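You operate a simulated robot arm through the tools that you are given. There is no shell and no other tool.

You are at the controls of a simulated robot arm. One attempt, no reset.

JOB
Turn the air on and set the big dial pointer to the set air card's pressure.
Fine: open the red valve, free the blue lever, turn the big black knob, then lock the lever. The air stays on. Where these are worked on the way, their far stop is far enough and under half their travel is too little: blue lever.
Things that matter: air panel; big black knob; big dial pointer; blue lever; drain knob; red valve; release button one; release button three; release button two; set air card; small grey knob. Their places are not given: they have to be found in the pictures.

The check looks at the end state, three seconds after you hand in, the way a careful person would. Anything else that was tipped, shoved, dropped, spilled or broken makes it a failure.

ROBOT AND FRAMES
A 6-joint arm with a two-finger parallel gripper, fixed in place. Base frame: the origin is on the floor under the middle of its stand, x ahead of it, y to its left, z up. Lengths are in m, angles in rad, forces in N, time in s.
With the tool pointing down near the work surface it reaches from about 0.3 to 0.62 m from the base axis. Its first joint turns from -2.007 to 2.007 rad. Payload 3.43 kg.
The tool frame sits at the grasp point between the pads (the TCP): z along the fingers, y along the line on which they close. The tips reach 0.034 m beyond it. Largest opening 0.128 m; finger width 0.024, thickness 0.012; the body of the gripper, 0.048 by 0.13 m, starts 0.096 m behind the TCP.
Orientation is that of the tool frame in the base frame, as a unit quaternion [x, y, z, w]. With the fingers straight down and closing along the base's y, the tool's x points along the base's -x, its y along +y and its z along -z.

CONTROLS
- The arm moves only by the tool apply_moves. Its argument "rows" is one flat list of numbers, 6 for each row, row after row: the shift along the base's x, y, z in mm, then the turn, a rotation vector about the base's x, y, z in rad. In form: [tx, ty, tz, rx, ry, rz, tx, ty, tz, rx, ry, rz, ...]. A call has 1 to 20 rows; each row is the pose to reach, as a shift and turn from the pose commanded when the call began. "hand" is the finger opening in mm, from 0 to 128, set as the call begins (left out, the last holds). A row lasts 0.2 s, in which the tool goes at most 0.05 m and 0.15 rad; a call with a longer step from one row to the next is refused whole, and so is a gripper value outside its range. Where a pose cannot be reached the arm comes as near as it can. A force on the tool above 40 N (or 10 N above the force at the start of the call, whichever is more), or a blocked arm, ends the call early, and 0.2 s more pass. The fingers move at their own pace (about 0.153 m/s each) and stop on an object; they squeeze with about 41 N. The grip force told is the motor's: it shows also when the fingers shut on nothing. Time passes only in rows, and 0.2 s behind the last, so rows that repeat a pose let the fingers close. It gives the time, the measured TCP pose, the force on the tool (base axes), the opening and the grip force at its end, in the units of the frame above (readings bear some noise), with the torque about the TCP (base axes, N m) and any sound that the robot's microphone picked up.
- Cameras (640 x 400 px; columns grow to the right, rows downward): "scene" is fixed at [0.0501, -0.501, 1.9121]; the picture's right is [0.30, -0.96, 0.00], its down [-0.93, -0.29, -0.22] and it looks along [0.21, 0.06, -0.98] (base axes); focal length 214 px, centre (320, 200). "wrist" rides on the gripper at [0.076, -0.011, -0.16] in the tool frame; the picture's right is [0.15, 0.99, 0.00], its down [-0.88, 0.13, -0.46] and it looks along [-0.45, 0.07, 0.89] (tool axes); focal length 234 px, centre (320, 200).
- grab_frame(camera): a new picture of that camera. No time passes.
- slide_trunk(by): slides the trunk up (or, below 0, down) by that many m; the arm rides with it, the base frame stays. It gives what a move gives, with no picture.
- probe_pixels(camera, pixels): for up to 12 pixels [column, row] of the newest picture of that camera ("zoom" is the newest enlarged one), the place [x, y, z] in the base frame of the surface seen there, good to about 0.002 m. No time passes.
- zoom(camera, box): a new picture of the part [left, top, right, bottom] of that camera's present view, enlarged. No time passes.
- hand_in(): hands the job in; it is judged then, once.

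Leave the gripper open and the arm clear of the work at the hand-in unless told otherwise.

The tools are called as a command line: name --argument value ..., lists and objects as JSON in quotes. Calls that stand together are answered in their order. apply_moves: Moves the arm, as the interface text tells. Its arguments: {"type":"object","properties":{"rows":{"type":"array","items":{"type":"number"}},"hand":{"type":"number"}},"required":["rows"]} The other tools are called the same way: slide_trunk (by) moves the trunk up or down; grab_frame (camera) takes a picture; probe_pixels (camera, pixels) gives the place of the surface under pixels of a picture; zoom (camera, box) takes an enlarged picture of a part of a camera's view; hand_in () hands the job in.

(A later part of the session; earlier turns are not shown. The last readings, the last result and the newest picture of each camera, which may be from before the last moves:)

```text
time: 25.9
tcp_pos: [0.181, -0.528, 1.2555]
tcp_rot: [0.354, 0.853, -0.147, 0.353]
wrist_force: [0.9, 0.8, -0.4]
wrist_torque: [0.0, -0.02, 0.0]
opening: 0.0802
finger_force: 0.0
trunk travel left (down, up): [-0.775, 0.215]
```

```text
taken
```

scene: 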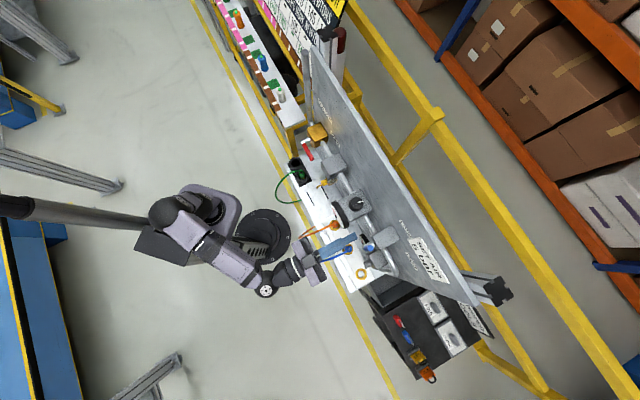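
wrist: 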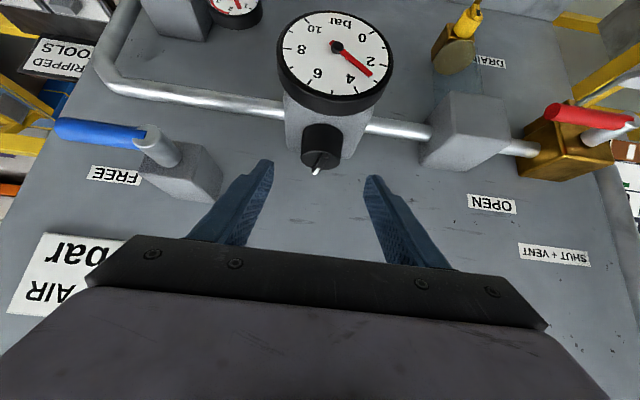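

The knob at (320,150) is centred between the fingers. I'll move in along the tool axis 0.08 m.

apply_moves --rows '[10, -10, -14.2, 0, 0, 0, 20, -20, -28.3, 0, 0, 0, 30, -30, -42.4, 0, 0, 0, 39.7, -40.2, -57, 0, 0, 0, 39.7, -40.2, -57, 0, 0, 0]' --hand 80

grab_frame --camera "wrist"

zoom --camera "scene" --box '[325, 175, 395, 220]'

```text
time: 27.1
tcp_pos: [0.2206, -0.5695, 1.2012]
tcp_rot: [0.353, 0.853, -0.147, 0.354]
wrist_force: [-0.5, 0.8, -0.3]
wrist_torque: [-0.03, 0.0, 0.0]
opening: 0.0799
finger_force: 0.1
trunk travel left (down, up): [-0.775, 0.215]
```

```text
taken
```

wrist: 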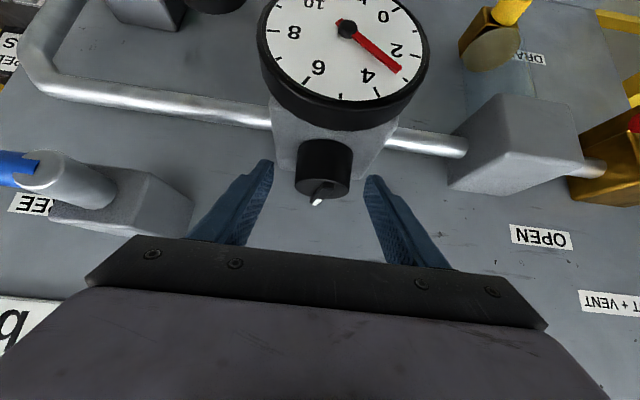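

```text
8.89 times, centred on (360, 198) of scene
```

zoom: 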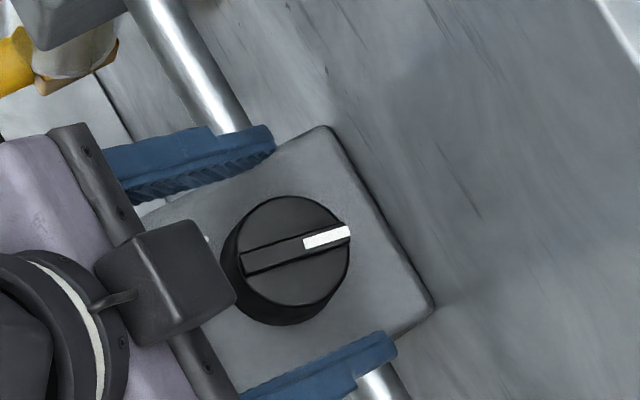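

The fingers straddle the knob; it seems slightly off to the right in the wrist picture (centre ≈325 vs finger mid ≈318). I'll probe the knob sides and finger inner faces to centre better.

probe_pixels --camera "wrist" --pixels '[[300, 160], [325, 160], [350, 160], [303, 180], [325, 175], [348, 180], [269, 165], [371, 180], [325, 150], [310, 200], [262, 200], [378, 200]]'

zoom --camera "wrist" --box '[240, 110, 400, 210]'

```text
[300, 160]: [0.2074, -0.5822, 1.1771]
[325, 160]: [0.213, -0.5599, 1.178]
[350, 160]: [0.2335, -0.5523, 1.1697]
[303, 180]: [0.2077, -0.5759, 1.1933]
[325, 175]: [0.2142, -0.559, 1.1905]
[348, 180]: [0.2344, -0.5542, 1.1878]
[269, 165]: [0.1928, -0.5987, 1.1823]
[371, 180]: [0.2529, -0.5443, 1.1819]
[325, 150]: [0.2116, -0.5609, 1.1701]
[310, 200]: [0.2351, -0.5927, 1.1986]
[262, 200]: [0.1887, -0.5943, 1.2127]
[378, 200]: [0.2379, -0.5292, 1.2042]
```

```text
4.00 times, centred on (320, 160) of wrist
```

zoom: 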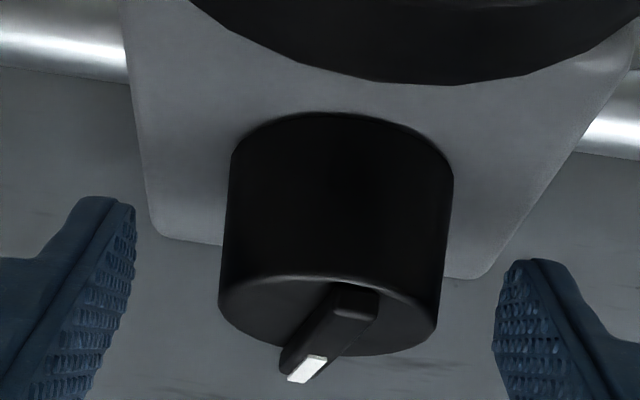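

Knob centre is about 2 mm toward +u from the finger midline. I'll shift by that, lower 2 mm, and close on the knob.

apply_moves --rows '[1.5, 1.5, -2, 0, 0, 0]' --hand 80

apply_moves --rows '[0, 0, 0, 0, 0, 0, 0, 0, 0, 0, 0, 0, 0, 0, 0, 0, 0, 0]' --hand 30

grab_frame --camera "wrist"

zoom --camera "scene" --box '[325, 175, 395, 220]'

```text
time: 27.6
tcp_pos: [0.2229, -0.5681, 1.1989]
tcp_rot: [0.354, 0.853, -0.147, 0.354]
wrist_force: [-0.4, 0.9, 0.0]
wrist_torque: [-0.02, -0.03, 0.02]
opening: 0.0798
finger_force: 0.1
trunk travel left (down, up): [-0.775, 0.215]
```

```text
time: 28.4
tcp_pos: [0.2226, -0.5694, 1.1989]
tcp_rot: [0.353, 0.854, -0.146, 0.354]
wrist_force: [1.0, -1.4, 0.2]
wrist_torque: [0.24, -0.24, 0.03]
opening: 0.0458
finger_force: 45.2
trunk travel left (down, up): [-0.775, 0.215]
```

```text
taken
```

wrist: 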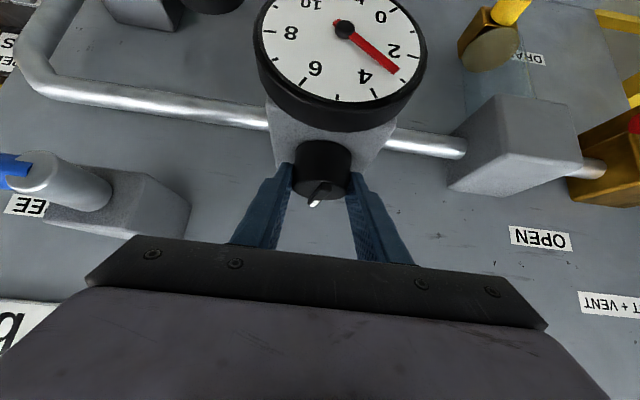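

```text
8.89 times, centred on (360, 198) of scene
```

zoom: 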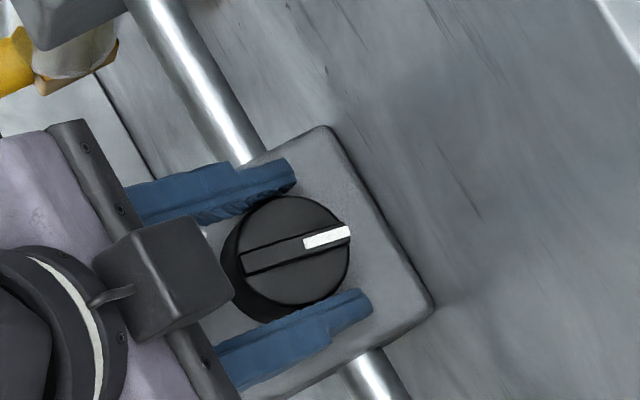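

The fingers hold the knob (opening 46 mm, 45 N). I'll try a turn of 0.2 rad clockwise seen from above (about -z), around the knob axis, then read the dial.

apply_moves --rows '[0.6, 0.7, 0, 0, 0, -0.1, 1.3, 1.3, 0, 0, 0, -0.2, 1.3, 1.3, 0, 0, 0, -0.2]' --hand 30

grab_frame --camera "wrist"

zoom --camera "scene" --box '[325, 175, 395, 220]'

```text
time: 29.1
tcp_pos: [0.226, -0.5673, 1.1982]
tcp_rot: [0.436, 0.814, -0.181, 0.338]
wrist_force: [2.0, -4.4, 6.2]
wrist_torque: [0.4, -0.05, -0.02]
opening: 0.0457
finger_force: 44.9
trunk travel left (down, up): [-0.775, 0.215]
```

```text
taken
```

wrist: 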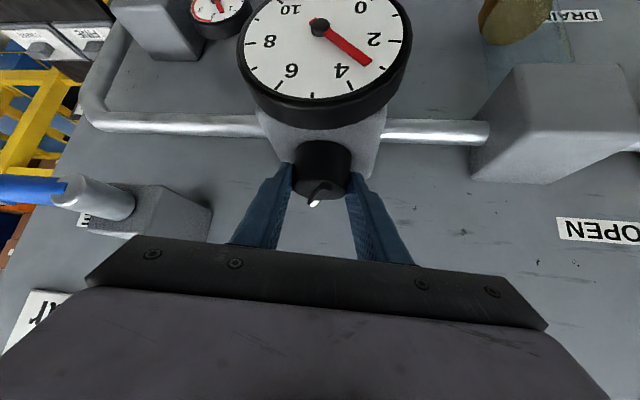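

```text
8.89 times, centred on (360, 198) of scene
```

zoom: 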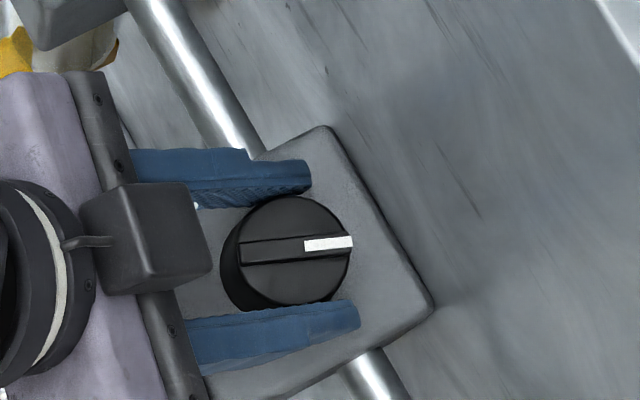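

The knob turned with the fingers. I'll zoom on the dial to read the change.

zoom --camera "wrist" --box '[230, 0, 420, 130]'

```text
3.08 times, centred on (325, 65) of wrist
```

zoom: 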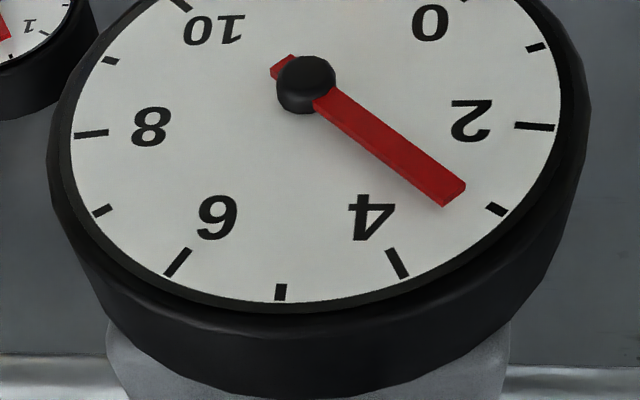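

The dial moved slightly up (about 3.1–3.2), so clockwise raises the pressure. I'll turn a further 0.4 rad clockwise around the knob axis and read again.

apply_moves --rows '[0.76, 0.53, 0, 0, 0, -0.1, 1.56, 0.98, 0, 0, 0, -0.2, 2.4, 1.35, 0, 0, 0, -0.3, 3.28, 1.63, 0, 0, 0, -0.4, 3.28, 1.63, 0, 0, 0, -0.4]' --hand 30

grab_frame --camera "wrist"

zoom --camera "scene" --box '[325, 175, 395, 220]'

```text
time: 30.4
tcp_pos: [0.2273, -0.567, 1.1982]
tcp_rot: [0.59, 0.71, -0.246, 0.295]
wrist_force: [2.8, -8.7, 8.6]
wrist_torque: [-0.32, -0.09, 0.01]
opening: 0.0457
finger_force: 44.9
trunk travel left (down, up): [-0.775, 0.215]
```

```text
taken
```

wrist: 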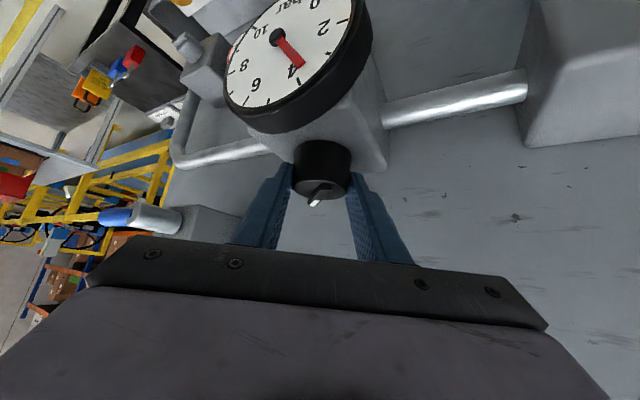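

```text
8.89 times, centred on (360, 198) of scene
```

zoom: 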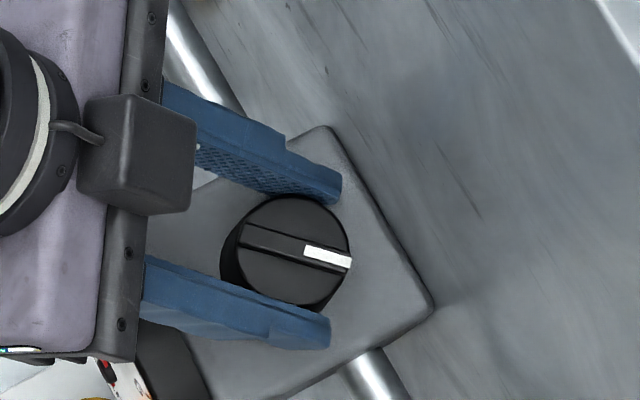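

zoom --camera "wrist" --box '[210, 0, 380, 130]'

probe_pixels --camera "zoom" --pixels '[[255, 110], [300, 190], [335, 245], [250, 60], [80, 150], [470, 130]]'

```text
3.08 times, centred on (295, 65) of wrist
```

zoom: 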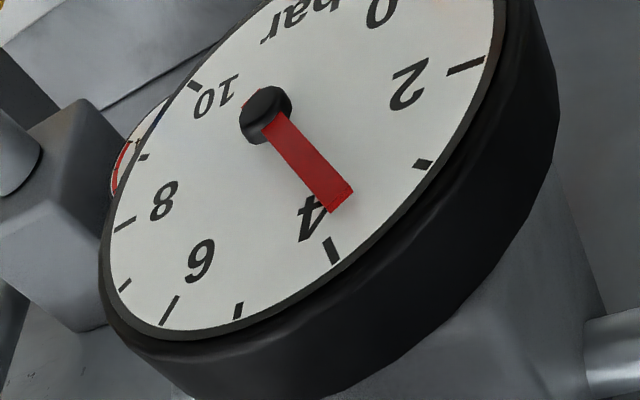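

```text
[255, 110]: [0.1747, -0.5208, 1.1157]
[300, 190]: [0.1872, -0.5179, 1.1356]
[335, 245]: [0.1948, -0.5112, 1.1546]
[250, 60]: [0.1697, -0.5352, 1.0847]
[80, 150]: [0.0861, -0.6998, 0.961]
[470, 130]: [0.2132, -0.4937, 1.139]
```

I'll probe the pointer and the ticks on the dial in this zoom to compute angles in the panel plane.

probe_pixels --camera "zoom" --pixels '[[262, 103], [285, 140], [310, 168], [338, 196], [424, 164], [331, 250], [465, 66], [238, 310], [170, 310], [125, 224], [122, 285], [330, 195]]'

```text
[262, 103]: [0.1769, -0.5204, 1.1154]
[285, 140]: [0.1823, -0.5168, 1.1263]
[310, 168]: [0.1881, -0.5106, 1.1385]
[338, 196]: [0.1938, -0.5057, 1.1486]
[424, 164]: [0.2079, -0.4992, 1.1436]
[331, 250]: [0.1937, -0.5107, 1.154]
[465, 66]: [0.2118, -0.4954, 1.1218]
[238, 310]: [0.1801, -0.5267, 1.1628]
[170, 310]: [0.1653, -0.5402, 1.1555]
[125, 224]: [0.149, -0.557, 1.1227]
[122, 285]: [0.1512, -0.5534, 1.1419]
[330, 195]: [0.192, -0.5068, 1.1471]
```

In the panel plane the ticks are 27° per bar with 5 at the top; the pointer is ~36.5° left of top → about 3.65 bar after 0.6 rad of turn (≈1.08 bar/rad). I need about 1.25 rad more, so I'll re-grip: open slightly, retreat along the tool axis, and yaw back.

apply_moves --rows '[0, 0, 0, 0, 0, 0, 0, 0, 0, 0, 0, 0]' --hand 58

apply_moves --rows '[-2.6, 13.9, 14.1, 0, 0, 0, -5.2, 27.8, 28.3, 0, 0, 0, -7.8, 41.7, 42.4, 0, 0, 0, -7.8, 41.7, 42.4, 0, 0, 0]' --hand 58

grab_frame --camera "wrist"

```text
time: 30.9
tcp_pos: [0.228, -0.5652, 1.1977]
tcp_rot: [0.59, 0.711, -0.244, 0.294]
wrist_force: [-0.4, -0.3, 0.1]
wrist_torque: [0.04, -0.05, 0.03]
opening: 0.0579
finger_force: 0.2
trunk travel left (down, up): [-0.775, 0.215]
```

```text
time: 31.9
tcp_pos: [0.2199, -0.523, 1.2424]
tcp_rot: [0.59, 0.71, -0.245, 0.295]
wrist_force: [0.1, -0.5, 0.3]
wrist_torque: [0.0, -0.02, -0.01]
opening: 0.058
finger_force: 0.1
trunk travel left (down, up): [-0.775, 0.215]
```

```text
taken
```

wrist: 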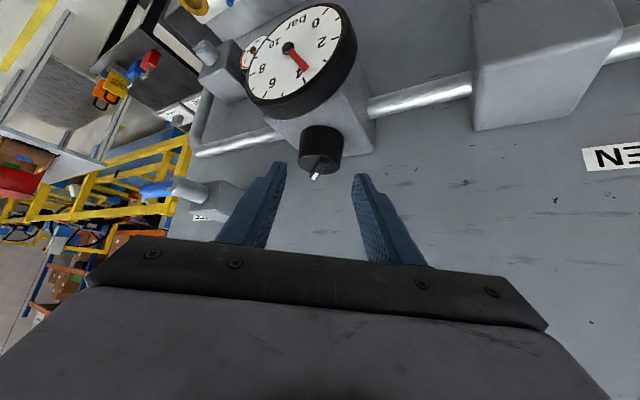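

Clear of the knob. I'll yaw back to the frontal direction first (around the knob axis) and read the dial from the front.

apply_moves --rows '[-6, -1.7, 0, 0, 0, 0.12, -11.8, -4, 0, 0, 0, 0.24, -17.2, -6.9, 0, 0, 0, 0.36, -22.2, -10.5, 0, 0, 0, 0.48, -26.8, -14.6, 0, 0, 0, 0.6, -26.8, -14.6, 0, 0, 0, 0.6]' --hand 80

grab_frame --camera "wrist"

zoom --camera "wrist" --box '[250, 0, 420, 110]'

```text
time: 33.4
tcp_pos: [0.193, -0.5364, 1.2412]
tcp_rot: [0.352, 0.854, -0.146, 0.354]
wrist_force: [-0.2, -0.5, -0.1]
wrist_torque: [0.04, 0.02, 0.0]
opening: 0.0798
finger_force: 0.0
trunk travel left (down, up): [-0.775, 0.215]
```

```text
taken
```

wrist: 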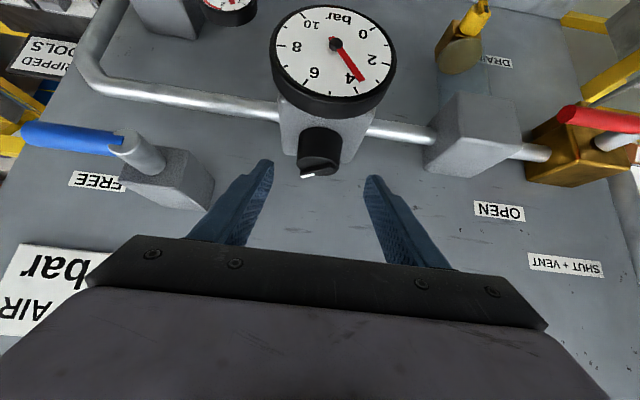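

```text
3.64 times, centred on (335, 55) of wrist
```

zoom: 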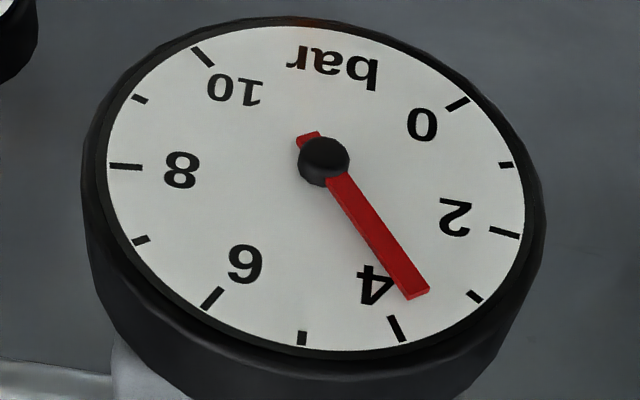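

Reads about 3.65–3.7 bar from the front. Now continue yawing to +0.6 rad, narrowing the opening to 60 mm.

apply_moves --rows '[-4.1, -4.6, 0, 0, 0, 0.12, -7.5, -9.7, 0, 0, 0, 0.24, -10.3, -15.3, 0, 0, 0, 0.36, -12.4, -21.1, 0, 0, 0, 0.48, -13.8, -27.2, 0, 0, 0, 0.6, -13.8, -27.2, 0, 0, 0, 0.6]' --hand 60

grab_frame --camera "wrist"

zoom --camera "scene" --box '[325, 175, 395, 220]'

```text
time: 34.8
tcp_pos: [0.1777, -0.5452, 1.2285]
tcp_rot: [0.085, 0.92, -0.036, 0.38]
wrist_force: [-0.1, 0.6, -0.4]
wrist_torque: [-0.04, 0.01, -0.04]
opening: 0.06
finger_force: 0.0
out of reach, approached as far as the arm can: row 5, 6
trunk travel left (down, up): [-0.775, 0.215]
```

```text
taken
```

wrist: 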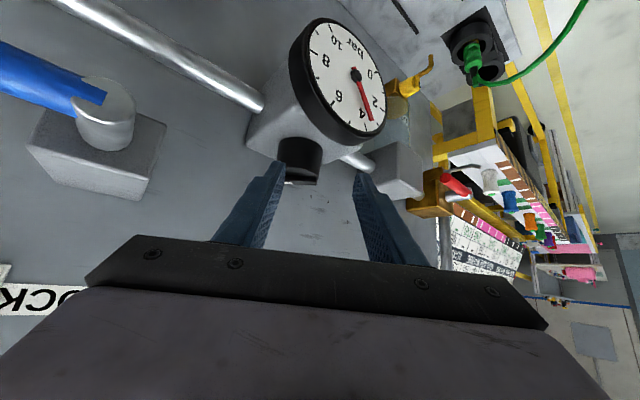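

```text
8.89 times, centred on (360, 198) of scene
```

zoom: 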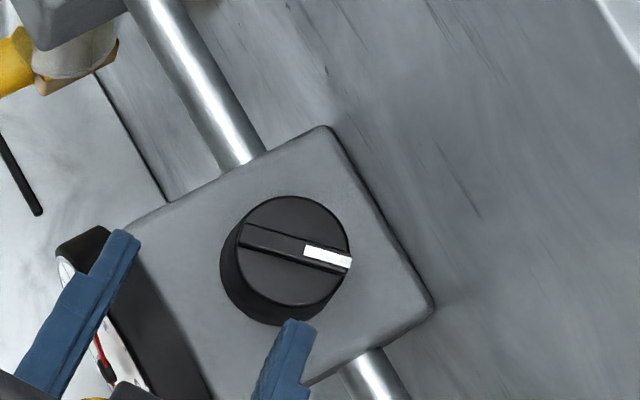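

At +0.6 rad the arm could not reach the position (it stopped ~2 cm off). I'll come back to a yaw of +0.4 rad, raised and centred on the knob axis again.

apply_moves --rows '[0, 0, 12.4, 0, 0, 0, 2, -5.5, 12.4, 0, 0, -0.1, 3.8, -11.5, 12.4, 0, 0, -0.2, 3.8, -11.5, 12.4, 0, 0, -0.2]' --hand 60

grab_frame --camera "wrist"

zoom --camera "scene" --box '[325, 175, 395, 220]'

```text
time: 35.8
tcp_pos: [0.1813, -0.5565, 1.2383]
tcp_rot: [0.177, 0.907, -0.073, 0.375]
wrist_force: [0.0, -1.1, 0.5]
wrist_torque: [-0.03, -0.01, -0.06]
opening: 0.0603
finger_force: 0.0
out of reach, approached as far as the arm can: row 1
trunk travel left (down, up): [-0.775, 0.215]
```

```text
taken
```

wrist: 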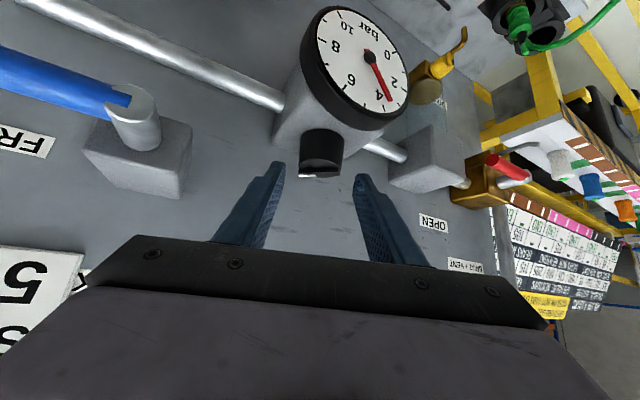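

```text
8.89 times, centred on (360, 198) of scene
```

zoom: 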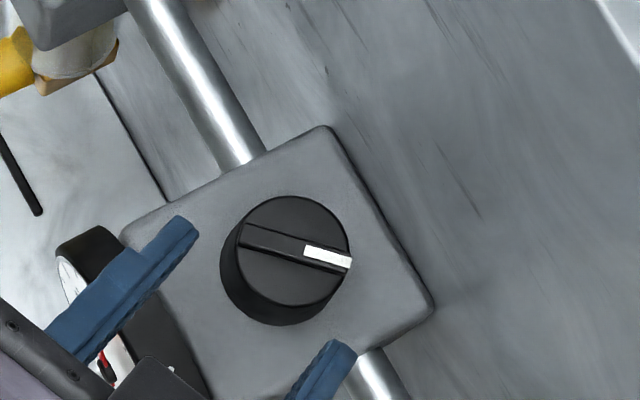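

Now centred at +0.4 rad (knob at (321,152)). I'll move in along the tool axis to the grip pose.

apply_moves --rows '[10, -4, -10, 0, 0, 0, 20, -8, -20, 0, 0, 0, 30, -12, -30, 0, 0, 0, 39.5, -16, -39.5, 0, 0, 0, 39.5, -16, -39.5, 0, 0, 0]' --hand 60

zoom --camera "wrist" --box '[230, 100, 410, 210]'

zoom --camera "scene" --box '[325, 175, 395, 220]'

```text
time: 37.0
tcp_pos: [0.2215, -0.574, 1.2004]
tcp_rot: [0.177, 0.907, -0.073, 0.376]
wrist_force: [0.0, 0.9, 0.1]
wrist_torque: [0.03, 0.02, -0.01]
opening: 0.0599
finger_force: 0.1
trunk travel left (down, up): [-0.775, 0.215]
```

```text
3.56 times, centred on (320, 155) of wrist
```

zoom: 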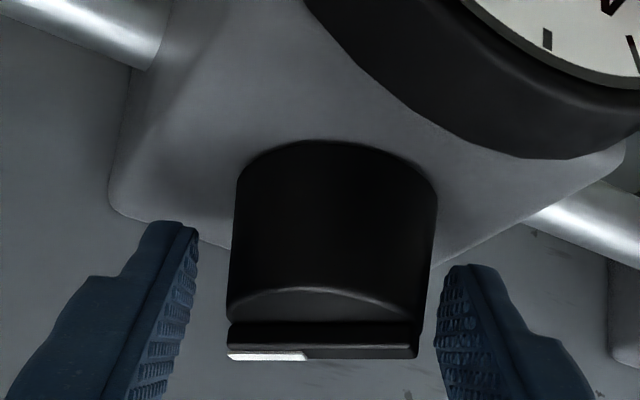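

```text
8.89 times, centred on (360, 198) of scene
```

zoom: 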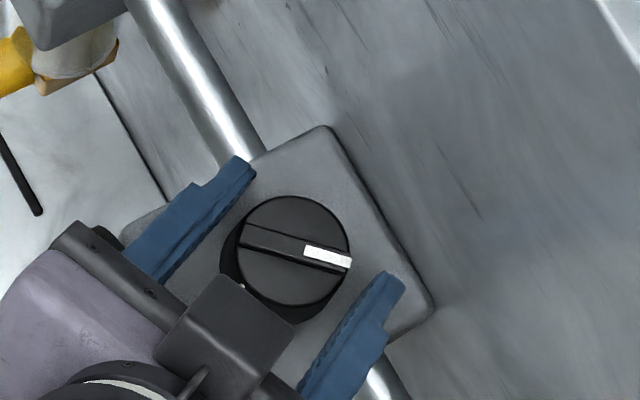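

The knob is ~3 mm toward the right finger. I'll shift along the closing line by 3 mm, lower 1.5 mm, then close.

apply_moves --rows '[1.1, 2.8, -1.5, 0, 0, 0, 1.1, 2.8, -1.5, 0, 0, 0]' --hand 60

apply_moves --rows '[0, 0, 0, 0, 0, 0, 0, 0, 0, 0, 0, 0, 0, 0, 0, 0, 0, 0]' --hand 30

zoom --camera "scene" --box '[325, 175, 395, 220]'

grab_frame --camera "wrist"

```text
time: 37.5
tcp_pos: [0.2211, -0.5718, 1.1981]
tcp_rot: [0.177, 0.906, -0.074, 0.376]
wrist_force: [0.1, 0.3, 0.5]
wrist_torque: [-0.01, -0.01, 0.0]
opening: 0.0601
finger_force: 0.0
trunk travel left (down, up): [-0.775, 0.215]
```

```text
time: 38.4
tcp_pos: [0.2212, -0.5717, 1.199]
tcp_rot: [0.177, 0.907, -0.074, 0.375]
wrist_force: [-2.3, -7.1, 1.8]
wrist_torque: [-0.26, 0.46, -0.06]
opening: 0.046
finger_force: 45.0
trunk travel left (down, up): [-0.775, 0.215]
```

```text
8.89 times, centred on (360, 198) of scene
```

zoom: 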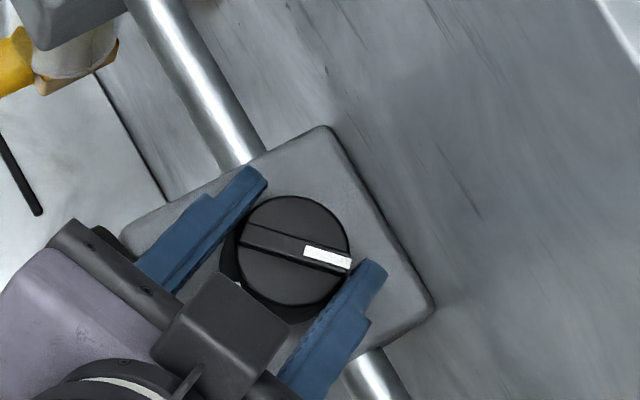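

```text
taken
```

wrist: 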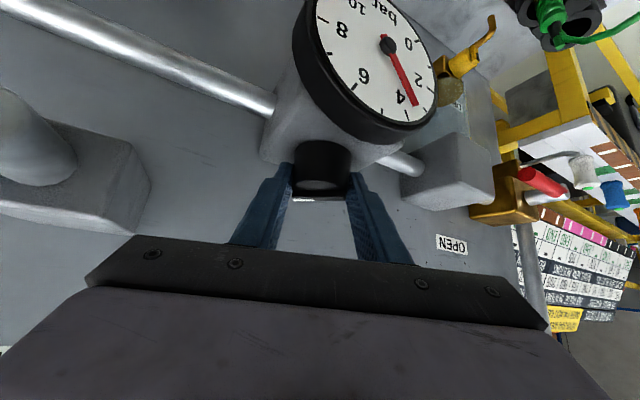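

Good grip (46 mm). I'll turn 1.0 rad clockwise (from +0.4 to -0.6 rad) around the knob axis.

apply_moves --rows '[0.3, 0.7, 0, 0, 0, -0.1, 0.7, 1.3, 0, 0, 0, -0.2, 1.2, 1.9, 0, 0, 0, -0.3, 1.8, 2.5, 0, 0, 0, -0.4, 2.4, 3.1, 0, 0, 0, -0.5, 3.1, 3.6, 0, 0, 0, -0.6, 3.9, 4.1, 0, 0, 0, -0.7, 4.7, 4.6, 0, 0, 0, -0.8, 5.5, 4.9, 0, 0, 0, -0.9, 6.4, 5.2, 0, 0, 0, -1.0, 6.4, 5.2, 0, 0, 0, -1.0]' --hand 30

zoom --camera "scene" --box '[325, 175, 395, 220]'

zoom --camera "wrist" --box '[210, 0, 380, 130]'

probe_pixels --camera "zoom" --pixels '[[262, 103], [285, 140], [280, 180], [290, 220], [300, 240], [280, 220]]'

```text
time: 40.8
tcp_pos: [0.2281, -0.5667, 1.1979]
tcp_rot: [0.59, 0.711, -0.245, 0.295]
wrist_force: [4.1, -7.6, 5.1]
wrist_torque: [0.06, -0.26, 0.01]
opening: 0.0462
finger_force: 45.0
trunk travel left (down, up): [-0.775, 0.215]
```

```text
8.89 times, centred on (360, 198) of scene
```

zoom: 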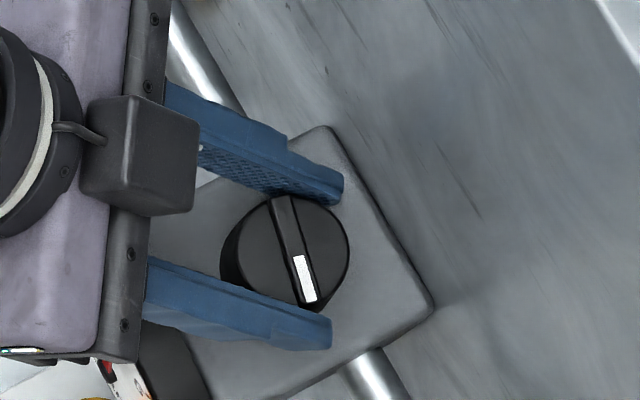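

```text
3.08 times, centred on (295, 65) of wrist
```

zoom: 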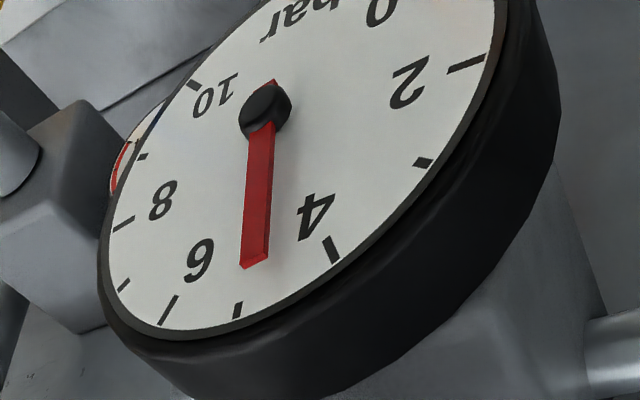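

```text
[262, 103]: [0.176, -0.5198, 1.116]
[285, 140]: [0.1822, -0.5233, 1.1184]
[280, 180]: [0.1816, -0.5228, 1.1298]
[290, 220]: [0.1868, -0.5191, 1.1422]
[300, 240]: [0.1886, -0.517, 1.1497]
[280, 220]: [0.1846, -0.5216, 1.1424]
```

The pointer is near 5 now. I'll probe it and the 5 tick precisely.

probe_pixels --camera "zoom" --pixels '[[264, 112], [262, 140], [260, 170], [258, 200], [257, 230], [256, 255], [238, 310], [331, 250], [170, 310], [424, 164], [465, 66], [125, 224]]'

```text
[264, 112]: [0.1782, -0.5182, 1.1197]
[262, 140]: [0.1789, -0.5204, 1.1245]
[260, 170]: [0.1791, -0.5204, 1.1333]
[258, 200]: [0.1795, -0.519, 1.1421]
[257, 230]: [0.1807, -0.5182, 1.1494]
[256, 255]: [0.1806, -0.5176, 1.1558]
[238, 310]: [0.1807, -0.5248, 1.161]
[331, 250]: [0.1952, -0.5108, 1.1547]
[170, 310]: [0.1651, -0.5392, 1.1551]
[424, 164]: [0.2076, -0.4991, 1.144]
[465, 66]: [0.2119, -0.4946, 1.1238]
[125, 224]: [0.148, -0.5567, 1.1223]
```

Reading is about 4.75 bar. I'll release, retreat, and yaw to the frontal direction to read it precisely before a fine final turn.

apply_moves --rows '[0, 0, 0, 0, 0, 0, 0, 0, 0, 0, 0, 0]' --hand 58

apply_moves --rows '[-2.6, 13.9, 14.1, 0, 0, 0, -5.2, 27.8, 28.3, 0, 0, 0, -7.8, 41.7, 42.4, 0, 0, 0, -13.8, 40, 42.4, 0, 0, 0.12, -19.6, 37.7, 42.4, 0, 0, 0.24, -25, 34.8, 42.4, 0, 0, 0.36, -30, 31.2, 42.4, 0, 0, 0.48, -34.6, 27.1, 42.4, 0, 0, 0.6, -34.6, 27.1, 42.4, 0, 0, 0.6]' --hand 58

grab_frame --camera "wrist"

zoom --camera "wrist" --box '[250, 0, 420, 110]'

probe_pixels --camera "zoom" --pixels '[[325, 150], [320, 200], [320, 250], [320, 290], [302, 338]]'

```text
time: 41.4
tcp_pos: [0.2258, -0.5659, 1.1976]
tcp_rot: [0.59, 0.711, -0.245, 0.295]
wrist_force: [0.0, 0.6, 0.2]
wrist_torque: [0.0, -0.03, -0.02]
opening: 0.058
finger_force: 0.1
trunk travel left (down, up): [-0.775, 0.215]
```

```text
time: 43.4
tcp_pos: [0.1935, -0.5397, 1.2398]
tcp_rot: [0.353, 0.854, -0.146, 0.353]
wrist_force: [0.2, 0.8, 0.2]
wrist_torque: [0.03, 0.0, -0.02]
opening: 0.0579
finger_force: 0.0
trunk travel left (down, up): [-0.775, 0.215]
```

```text
taken
```

wrist: 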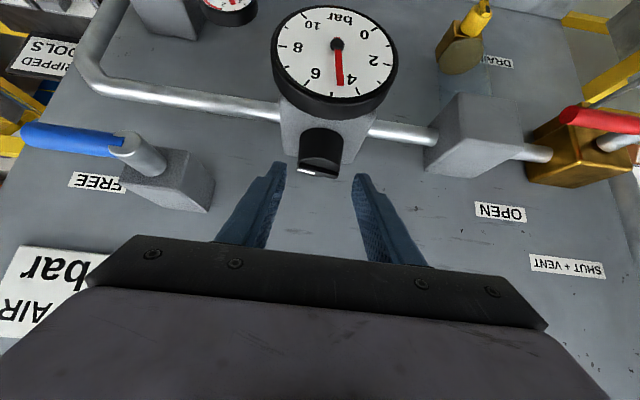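

```text
3.64 times, centred on (335, 55) of wrist
```

zoom: 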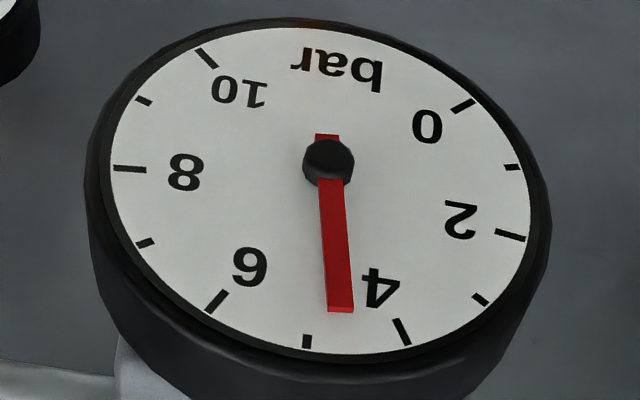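

```text
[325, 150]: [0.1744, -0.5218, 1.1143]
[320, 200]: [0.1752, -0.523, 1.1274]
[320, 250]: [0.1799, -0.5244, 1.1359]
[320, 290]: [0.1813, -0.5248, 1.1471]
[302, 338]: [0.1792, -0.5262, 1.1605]
```

I'll zoom tighter on the dial to get a more exact pointer angle, and probe points along the pointer's midline.

zoom --camera "wrist" --box '[270, 0, 400, 104]'

probe_pixels --camera "zoom" --pixels '[[318, 165], [322, 215], [328, 270], [336, 320], [340, 360], [345, 390]]'

```text
3.85 times, centred on (335, 52) of wrist
```

zoom: 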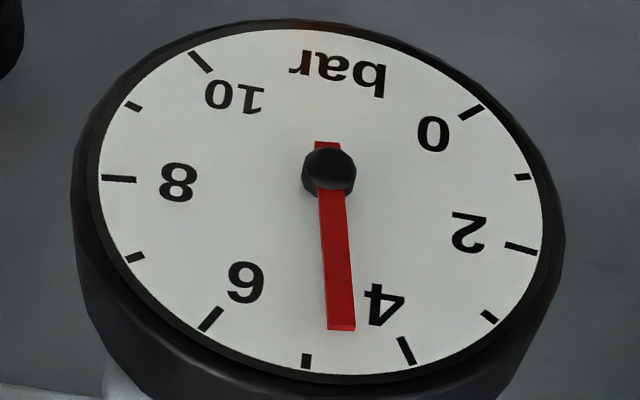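

```text
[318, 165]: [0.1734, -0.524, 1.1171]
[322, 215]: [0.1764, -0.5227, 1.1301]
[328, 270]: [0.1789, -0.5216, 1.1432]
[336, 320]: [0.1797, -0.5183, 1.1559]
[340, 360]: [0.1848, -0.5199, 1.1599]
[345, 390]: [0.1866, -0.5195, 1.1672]
```

The pointer is about 8.8° short of the 5 tick → about 4.67 bar; the rate is close to 1.0 bar per rad, so I need ~0.33 rad more. I'll yaw to +0.18 rad, re-approach, and check centring.

apply_moves --rows '[-4, -2.5, 0, 0, 0, 0.09, -8.5, -4.7, 0.5, 0, 0, 0.18, 3, -12.7, -13.5, 0, 0, 0.18, 14.8, -20.8, -27.5, 0, 0, 0.18, 26.4, -28.8, -41.5, 0, 0, 0.18, 26.4, -28.8, -41.5, 0, 0, 0.18]' --hand 60

zoom --camera "wrist" --box '[230, 100, 410, 210]'

```text
time: 44.8
tcp_pos: [0.2206, -0.568, 1.1986]
tcp_rot: [0.275, 0.882, -0.115, 0.365]
wrist_force: [-0.5, -0.1, -0.3]
wrist_torque: [0.04, -0.02, -0.01]
opening: 0.0603
finger_force: 0.1
trunk travel left (down, up): [-0.775, 0.215]
```

```text
3.56 times, centred on (320, 155) of wrist
```

zoom: 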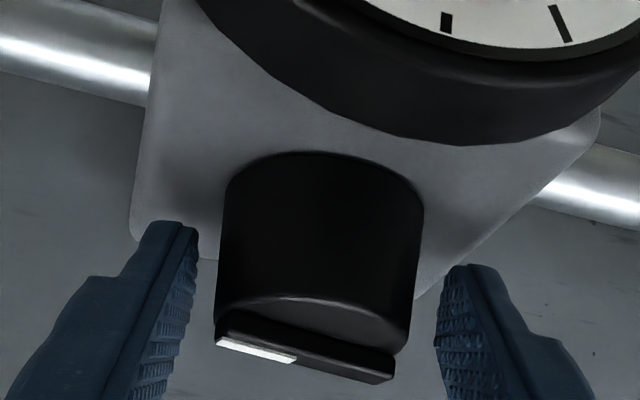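

Well centred now. Close on the knob.

apply_moves --rows '[0, 0, 0, 0, 0, 0, 0, 0, 0, 0, 0, 0, 0, 0, 0, 0, 0, 0]' --hand 30

zoom --camera "wrist" --box '[240, 0, 430, 119]'

```text
time: 45.5
tcp_pos: [0.2202, -0.5695, 1.1982]
tcp_rot: [0.276, 0.882, -0.116, 0.365]
wrist_force: [-2.8, -5.9, -1.3]
wrist_torque: [-0.92, 0.27, -0.1]
opening: 0.0466
finger_force: 44.7
trunk travel left (down, up): [-0.775, 0.215]
```

```text
3.36 times, centred on (335, 60) of wrist
```

zoom: 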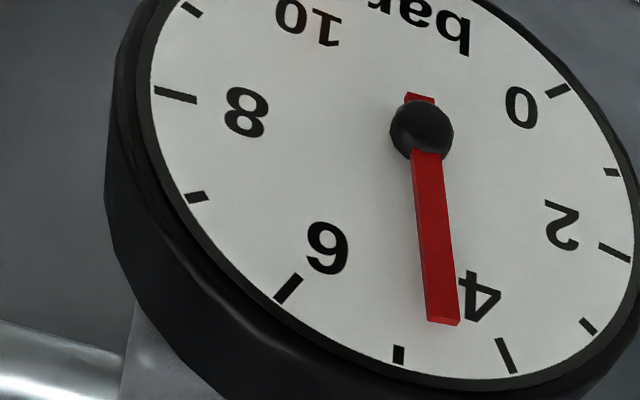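

Grip is firm. I'll turn 0.27 rad clockwise first, then read.

apply_moves --rows '[0.6, 0.8, 0, 0, 0, -0.1, 1.3, 1.55, 0, 0, 0, -0.2, 1.9, 2.0, 0, 0, 0, -0.27, 1.9, 2.0, 0, 0, 0, -0.27]' --hand 30

zoom --camera "wrist" --box '[240, 0, 430, 119]'

grab_frame --camera "wrist"

```text
time: 46.5
tcp_pos: [0.2227, -0.5676, 1.1979]
tcp_rot: [0.392, 0.837, -0.161, 0.347]
wrist_force: [2.4, -6.9, 0.5]
wrist_torque: [-0.17, -0.05, -0.09]
opening: 0.0464
finger_force: 45.5
trunk travel left (down, up): [-0.775, 0.215]
```

```text
3.36 times, centred on (335, 60) of wrist
```

zoom: 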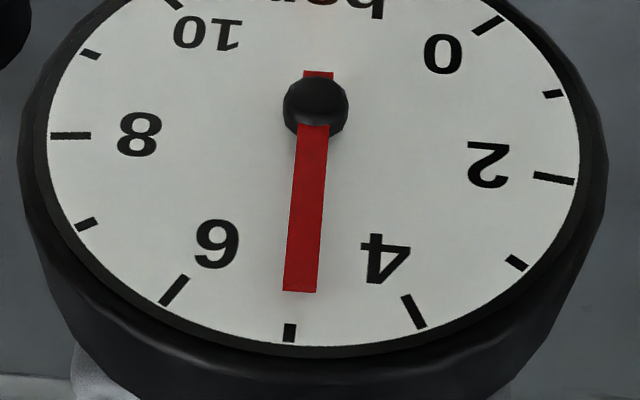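

```text
taken
```

wrist: 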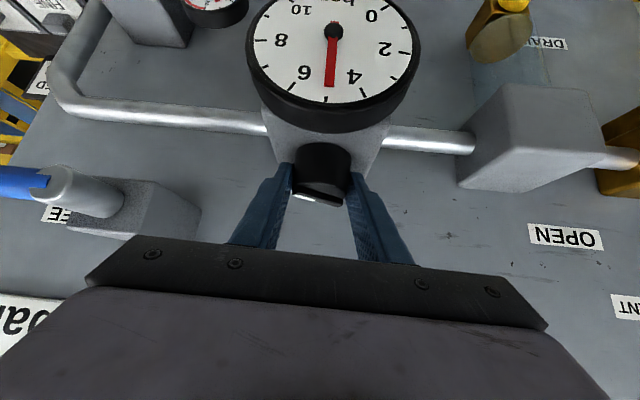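

Reading ≈4.93 bar (pointer ~2° short of the 5 tick). I'll add 0.09 rad, then release and check.

apply_moves --rows '[0.35, 0.25, 0, 0, 0, -0.045, 0.7, 0.5, 0, 0, 0, -0.09, 0.7, 0.5, 0, 0, 0, -0.09]' --hand 30

zoom --camera "wrist" --box '[240, 0, 430, 119]'

apply_moves --rows '[0, 0, 0, 0, 0, 0, 0, 0, 0, 0, 0, 0]' --hand 60

zoom --camera "wrist" --box '[240, 0, 430, 119]'

```text
time: 47.4
tcp_pos: [0.2235, -0.5657, 1.1985]
tcp_rot: [0.43, 0.818, -0.178, 0.339]
wrist_force: [3.2, -5.8, 2.6]
wrist_torque: [0.34, 0.25, -0.02]
opening: 0.0461
finger_force: 44.6
trunk travel left (down, up): [-0.775, 0.215]
```

```text
3.36 times, centred on (335, 60) of wrist
```

zoom: 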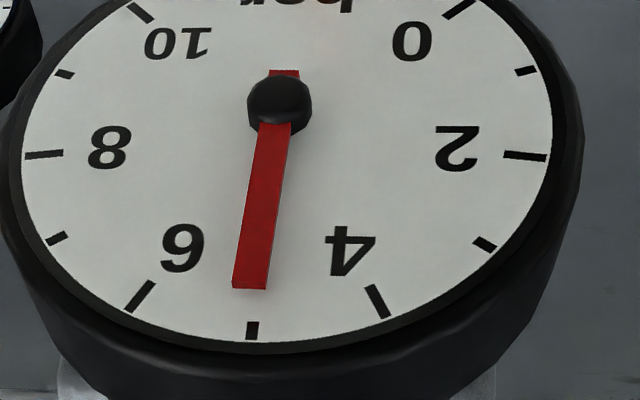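

```text
time: 48.0
tcp_pos: [0.2214, -0.5649, 1.1971]
tcp_rot: [0.428, 0.819, -0.177, 0.34]
wrist_force: [-0.4, 0.0, 0.1]
wrist_torque: [0.01, 0.0, 0.02]
opening: 0.06
finger_force: 0.0
trunk travel left (down, up): [-0.775, 0.215]
```

```text
3.36 times, centred on (335, 60) of wrist
```

zoom: 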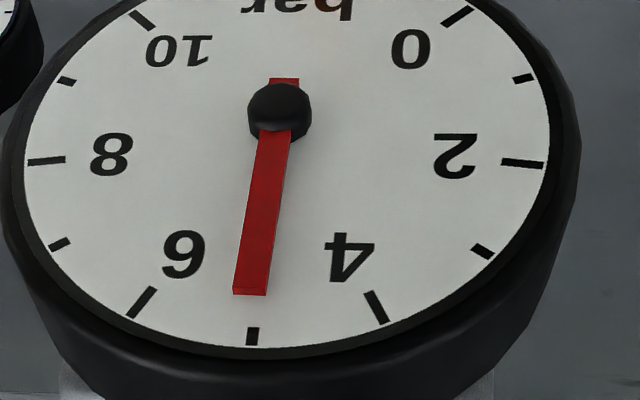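

By my projection the pointer now stands at 5.0–5.03 bar after release. I'll retreat along the tool axis and take a clearer look at the dial from further back.

apply_moves --rows '[-8.1, 11.6, 14.2, 0, 0, 0, -16.2, 23.3, 28.3, 0, 0, 0, -24.3, 34.9, 42.5, 0, 0, 0, -34, 49, 55, 0, 0, 0, -48, 70, 60, 0, 0, 0.09, -58, 86, 60, 0, 0, 0.18, -58, 86, 60, 0, 0, 0.18]' --hand 60

grab_frame --camera "wrist"

zoom --camera "wrist" --box '[260, 30, 390, 130]'

```text
time: 49.5
tcp_pos: [0.1624, -0.4791, 1.2596]
tcp_rot: [0.353, 0.853, -0.147, 0.354]
wrist_force: [-0.8, -0.7, -0.1]
wrist_torque: [0.01, -0.01, 0.02]
opening: 0.0602
finger_force: 0.0
trunk travel left (down, up): [-0.775, 0.215]
```

```text
taken
```

wrist: 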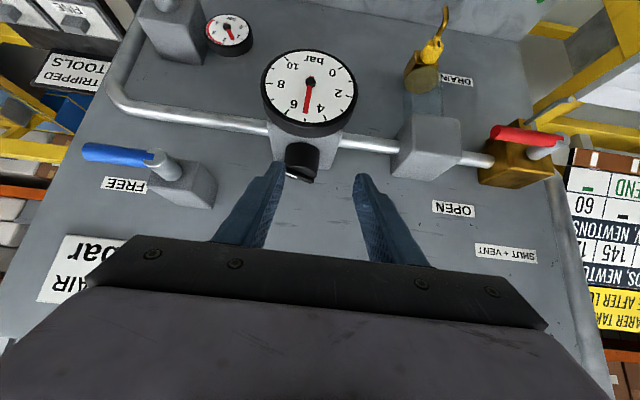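

```text
4.00 times, centred on (325, 80) of wrist
```

zoom: 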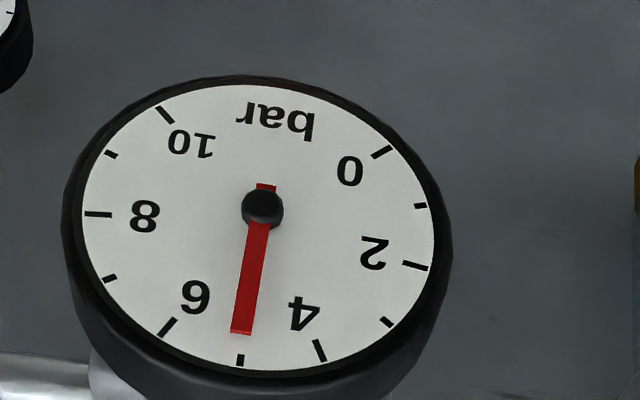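

The dial reads ≈5.03 bar. The small gauge also has a red arc; I'll have a look at it to make sure nothing is off there.

zoom --camera "wrist" --box '[180, 0, 280, 70]'

```text
5.71 times, centred on (230, 35) of wrist
```

zoom: 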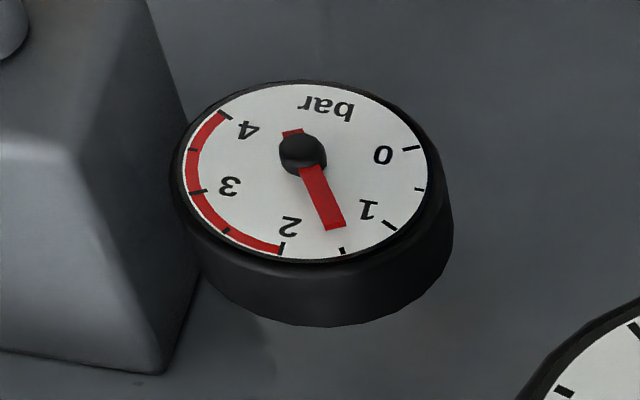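

Small gauge is at 1.5, outside its red arc. Now to lock the lever: I'll close the fingers, make the tool horizontal (yawed a bit for reach), and go in front of and below the blue lever.

apply_moves --rows '[-20.3, -16.8, -4, -0.0838, -0.0526, -0.0533, -40.6, -33.7, -10, -0.1676, -0.1052, -0.1066, -60.9, -50.5, -18, -0.2515, -0.1578, -0.1599, -81.2, -67.4, -28, -0.3353, -0.2104, -0.2132, -101.5, -84.2, -39, -0.4191, -0.263, -0.2665, -121.8, -101, -50, -0.5029, -0.3156, -0.3198, -142.1, -117.9, -62, -0.5868, -0.3682, -0.3731, -162.4, -134.7, -74.6, -0.6706, -0.4208, -0.4264]' --hand 0

grab_frame --camera "wrist"

grab_frame --camera "scene"

```text
time: 51.4
tcp_pos: [0.0021, -0.6176, 1.1828]
tcp_rot: [0.41, 0.575, -0.41, 0.577]
wrist_force: [-0.1, -0.4, -0.8]
wrist_torque: [-0.02, 0.02, -0.03]
opening: 0.0
finger_force: 33.0
trunk travel left (down, up): [-0.775, 0.215]
```

```text
taken
```

wrist: 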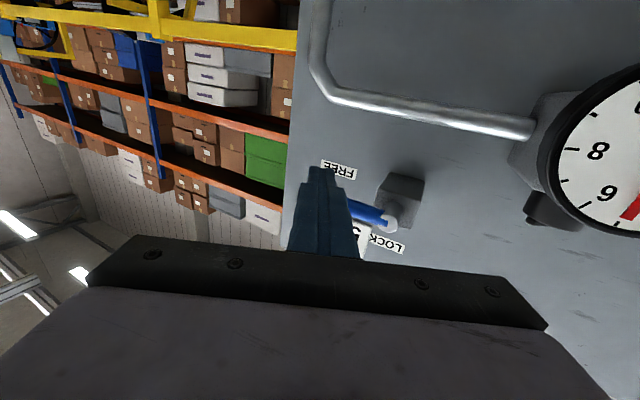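

```text
taken
```

scene: 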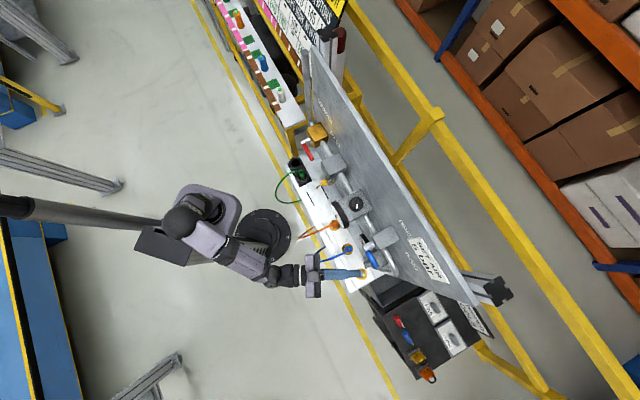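

The finger is below and in front of the lever. I'll move straight in toward the panel by ~0.06 m beneath the lever.

apply_moves --rows '[14.3, -14.3, 0, 0, 0, 0, 28.6, -28.6, 0, 0, 0, 0, 42.9, -42.9, 0, 0, 0, 0, 42.9, -42.9, 0, 0, 0, 0]' --hand 0

grab_frame --camera "wrist"

zoom --camera "scene" --box '[340, 225, 420, 280]'

```text
time: 52.4
tcp_pos: [0.044, -0.658, 1.1838]
tcp_rot: [0.409, 0.578, -0.408, 0.577]
wrist_force: [-0.3, -0.8, 0.7]
wrist_torque: [0.0, -0.02, 0.02]
opening: 0.0001
finger_force: 32.7
trunk travel left (down, up): [-0.775, 0.215]
```

```text
taken
```

wrist: 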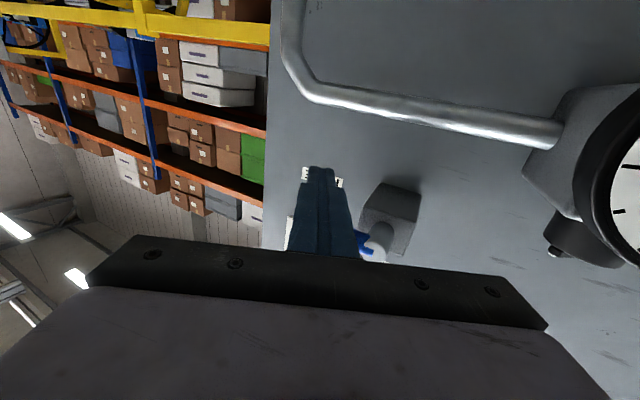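

```text
7.27 times, centred on (380, 252) of scene
```

zoom: 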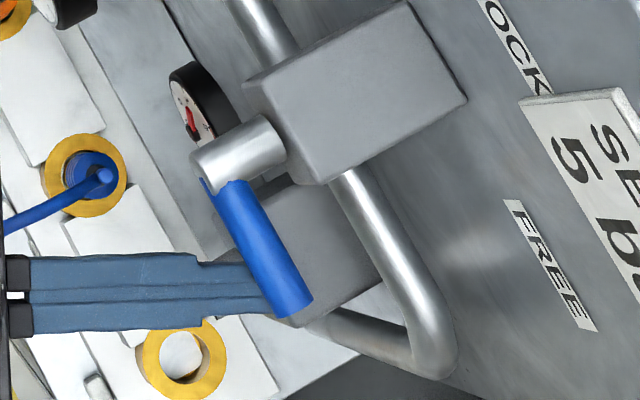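

The finger is beneath the lever's outer half. I'll push the lever up along its arc toward LOCK, to ~15° from vertical.

apply_moves --rows '[2.3, 2.3, 12, 0, 0, 0, 2.3, 2.3, 18, 0, 0, 0, 1.8, 1.8, 23, 0, 0, 0, 1.4, 1.4, 29, 0, 0, 0, 2, 2, 34.5, 0, 0, 0, 2.7, 2.7, 40, 0, 0, 0, 4.2, 4.2, 45.5, 0, 0, 0, 5.9, 5.9, 50.3, 0, 0, 0, 8.3, 8.3, 55, 0, 0, 0, 11, 11, 59.1, 0, 0, 0, 14.1, 14.1, 63, 0, 0, 0, 17.4, 17.4, 65.7, 0, 0, 0]' --hand 0

grab_frame --camera "wrist"

zoom --camera "scene" --box '[340, 225, 420, 280]'

```text
time: 55.0
tcp_pos: [0.0625, -0.6399, 1.25]
tcp_rot: [0.409, 0.576, -0.41, 0.577]
wrist_force: [-2.5, 0.3, 2.0]
wrist_torque: [0.03, -0.04, -0.04]
opening: 0.0001
finger_force: 32.7
trunk travel left (down, up): [-0.775, 0.215]
```

```text
taken
```

wrist: 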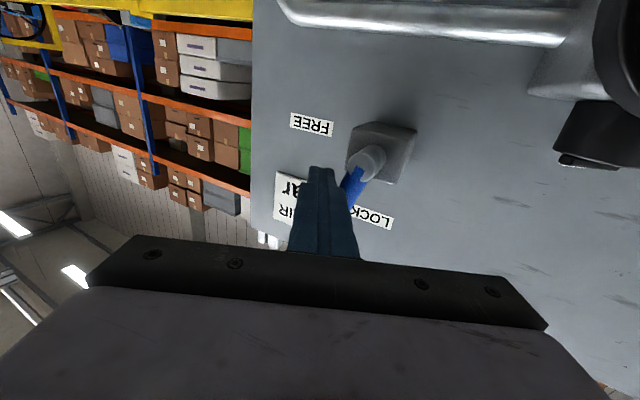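

```text
7.27 times, centred on (380, 252) of scene
```

zoom: 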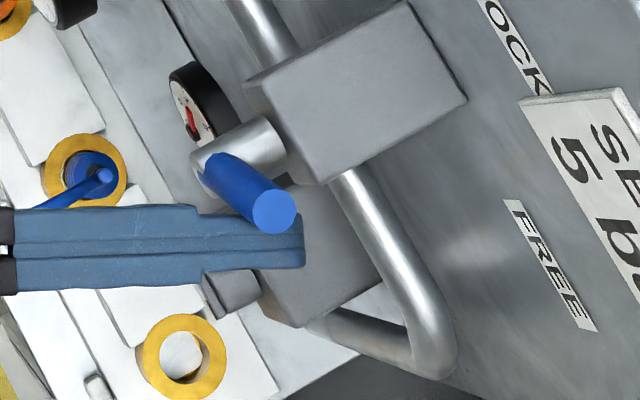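

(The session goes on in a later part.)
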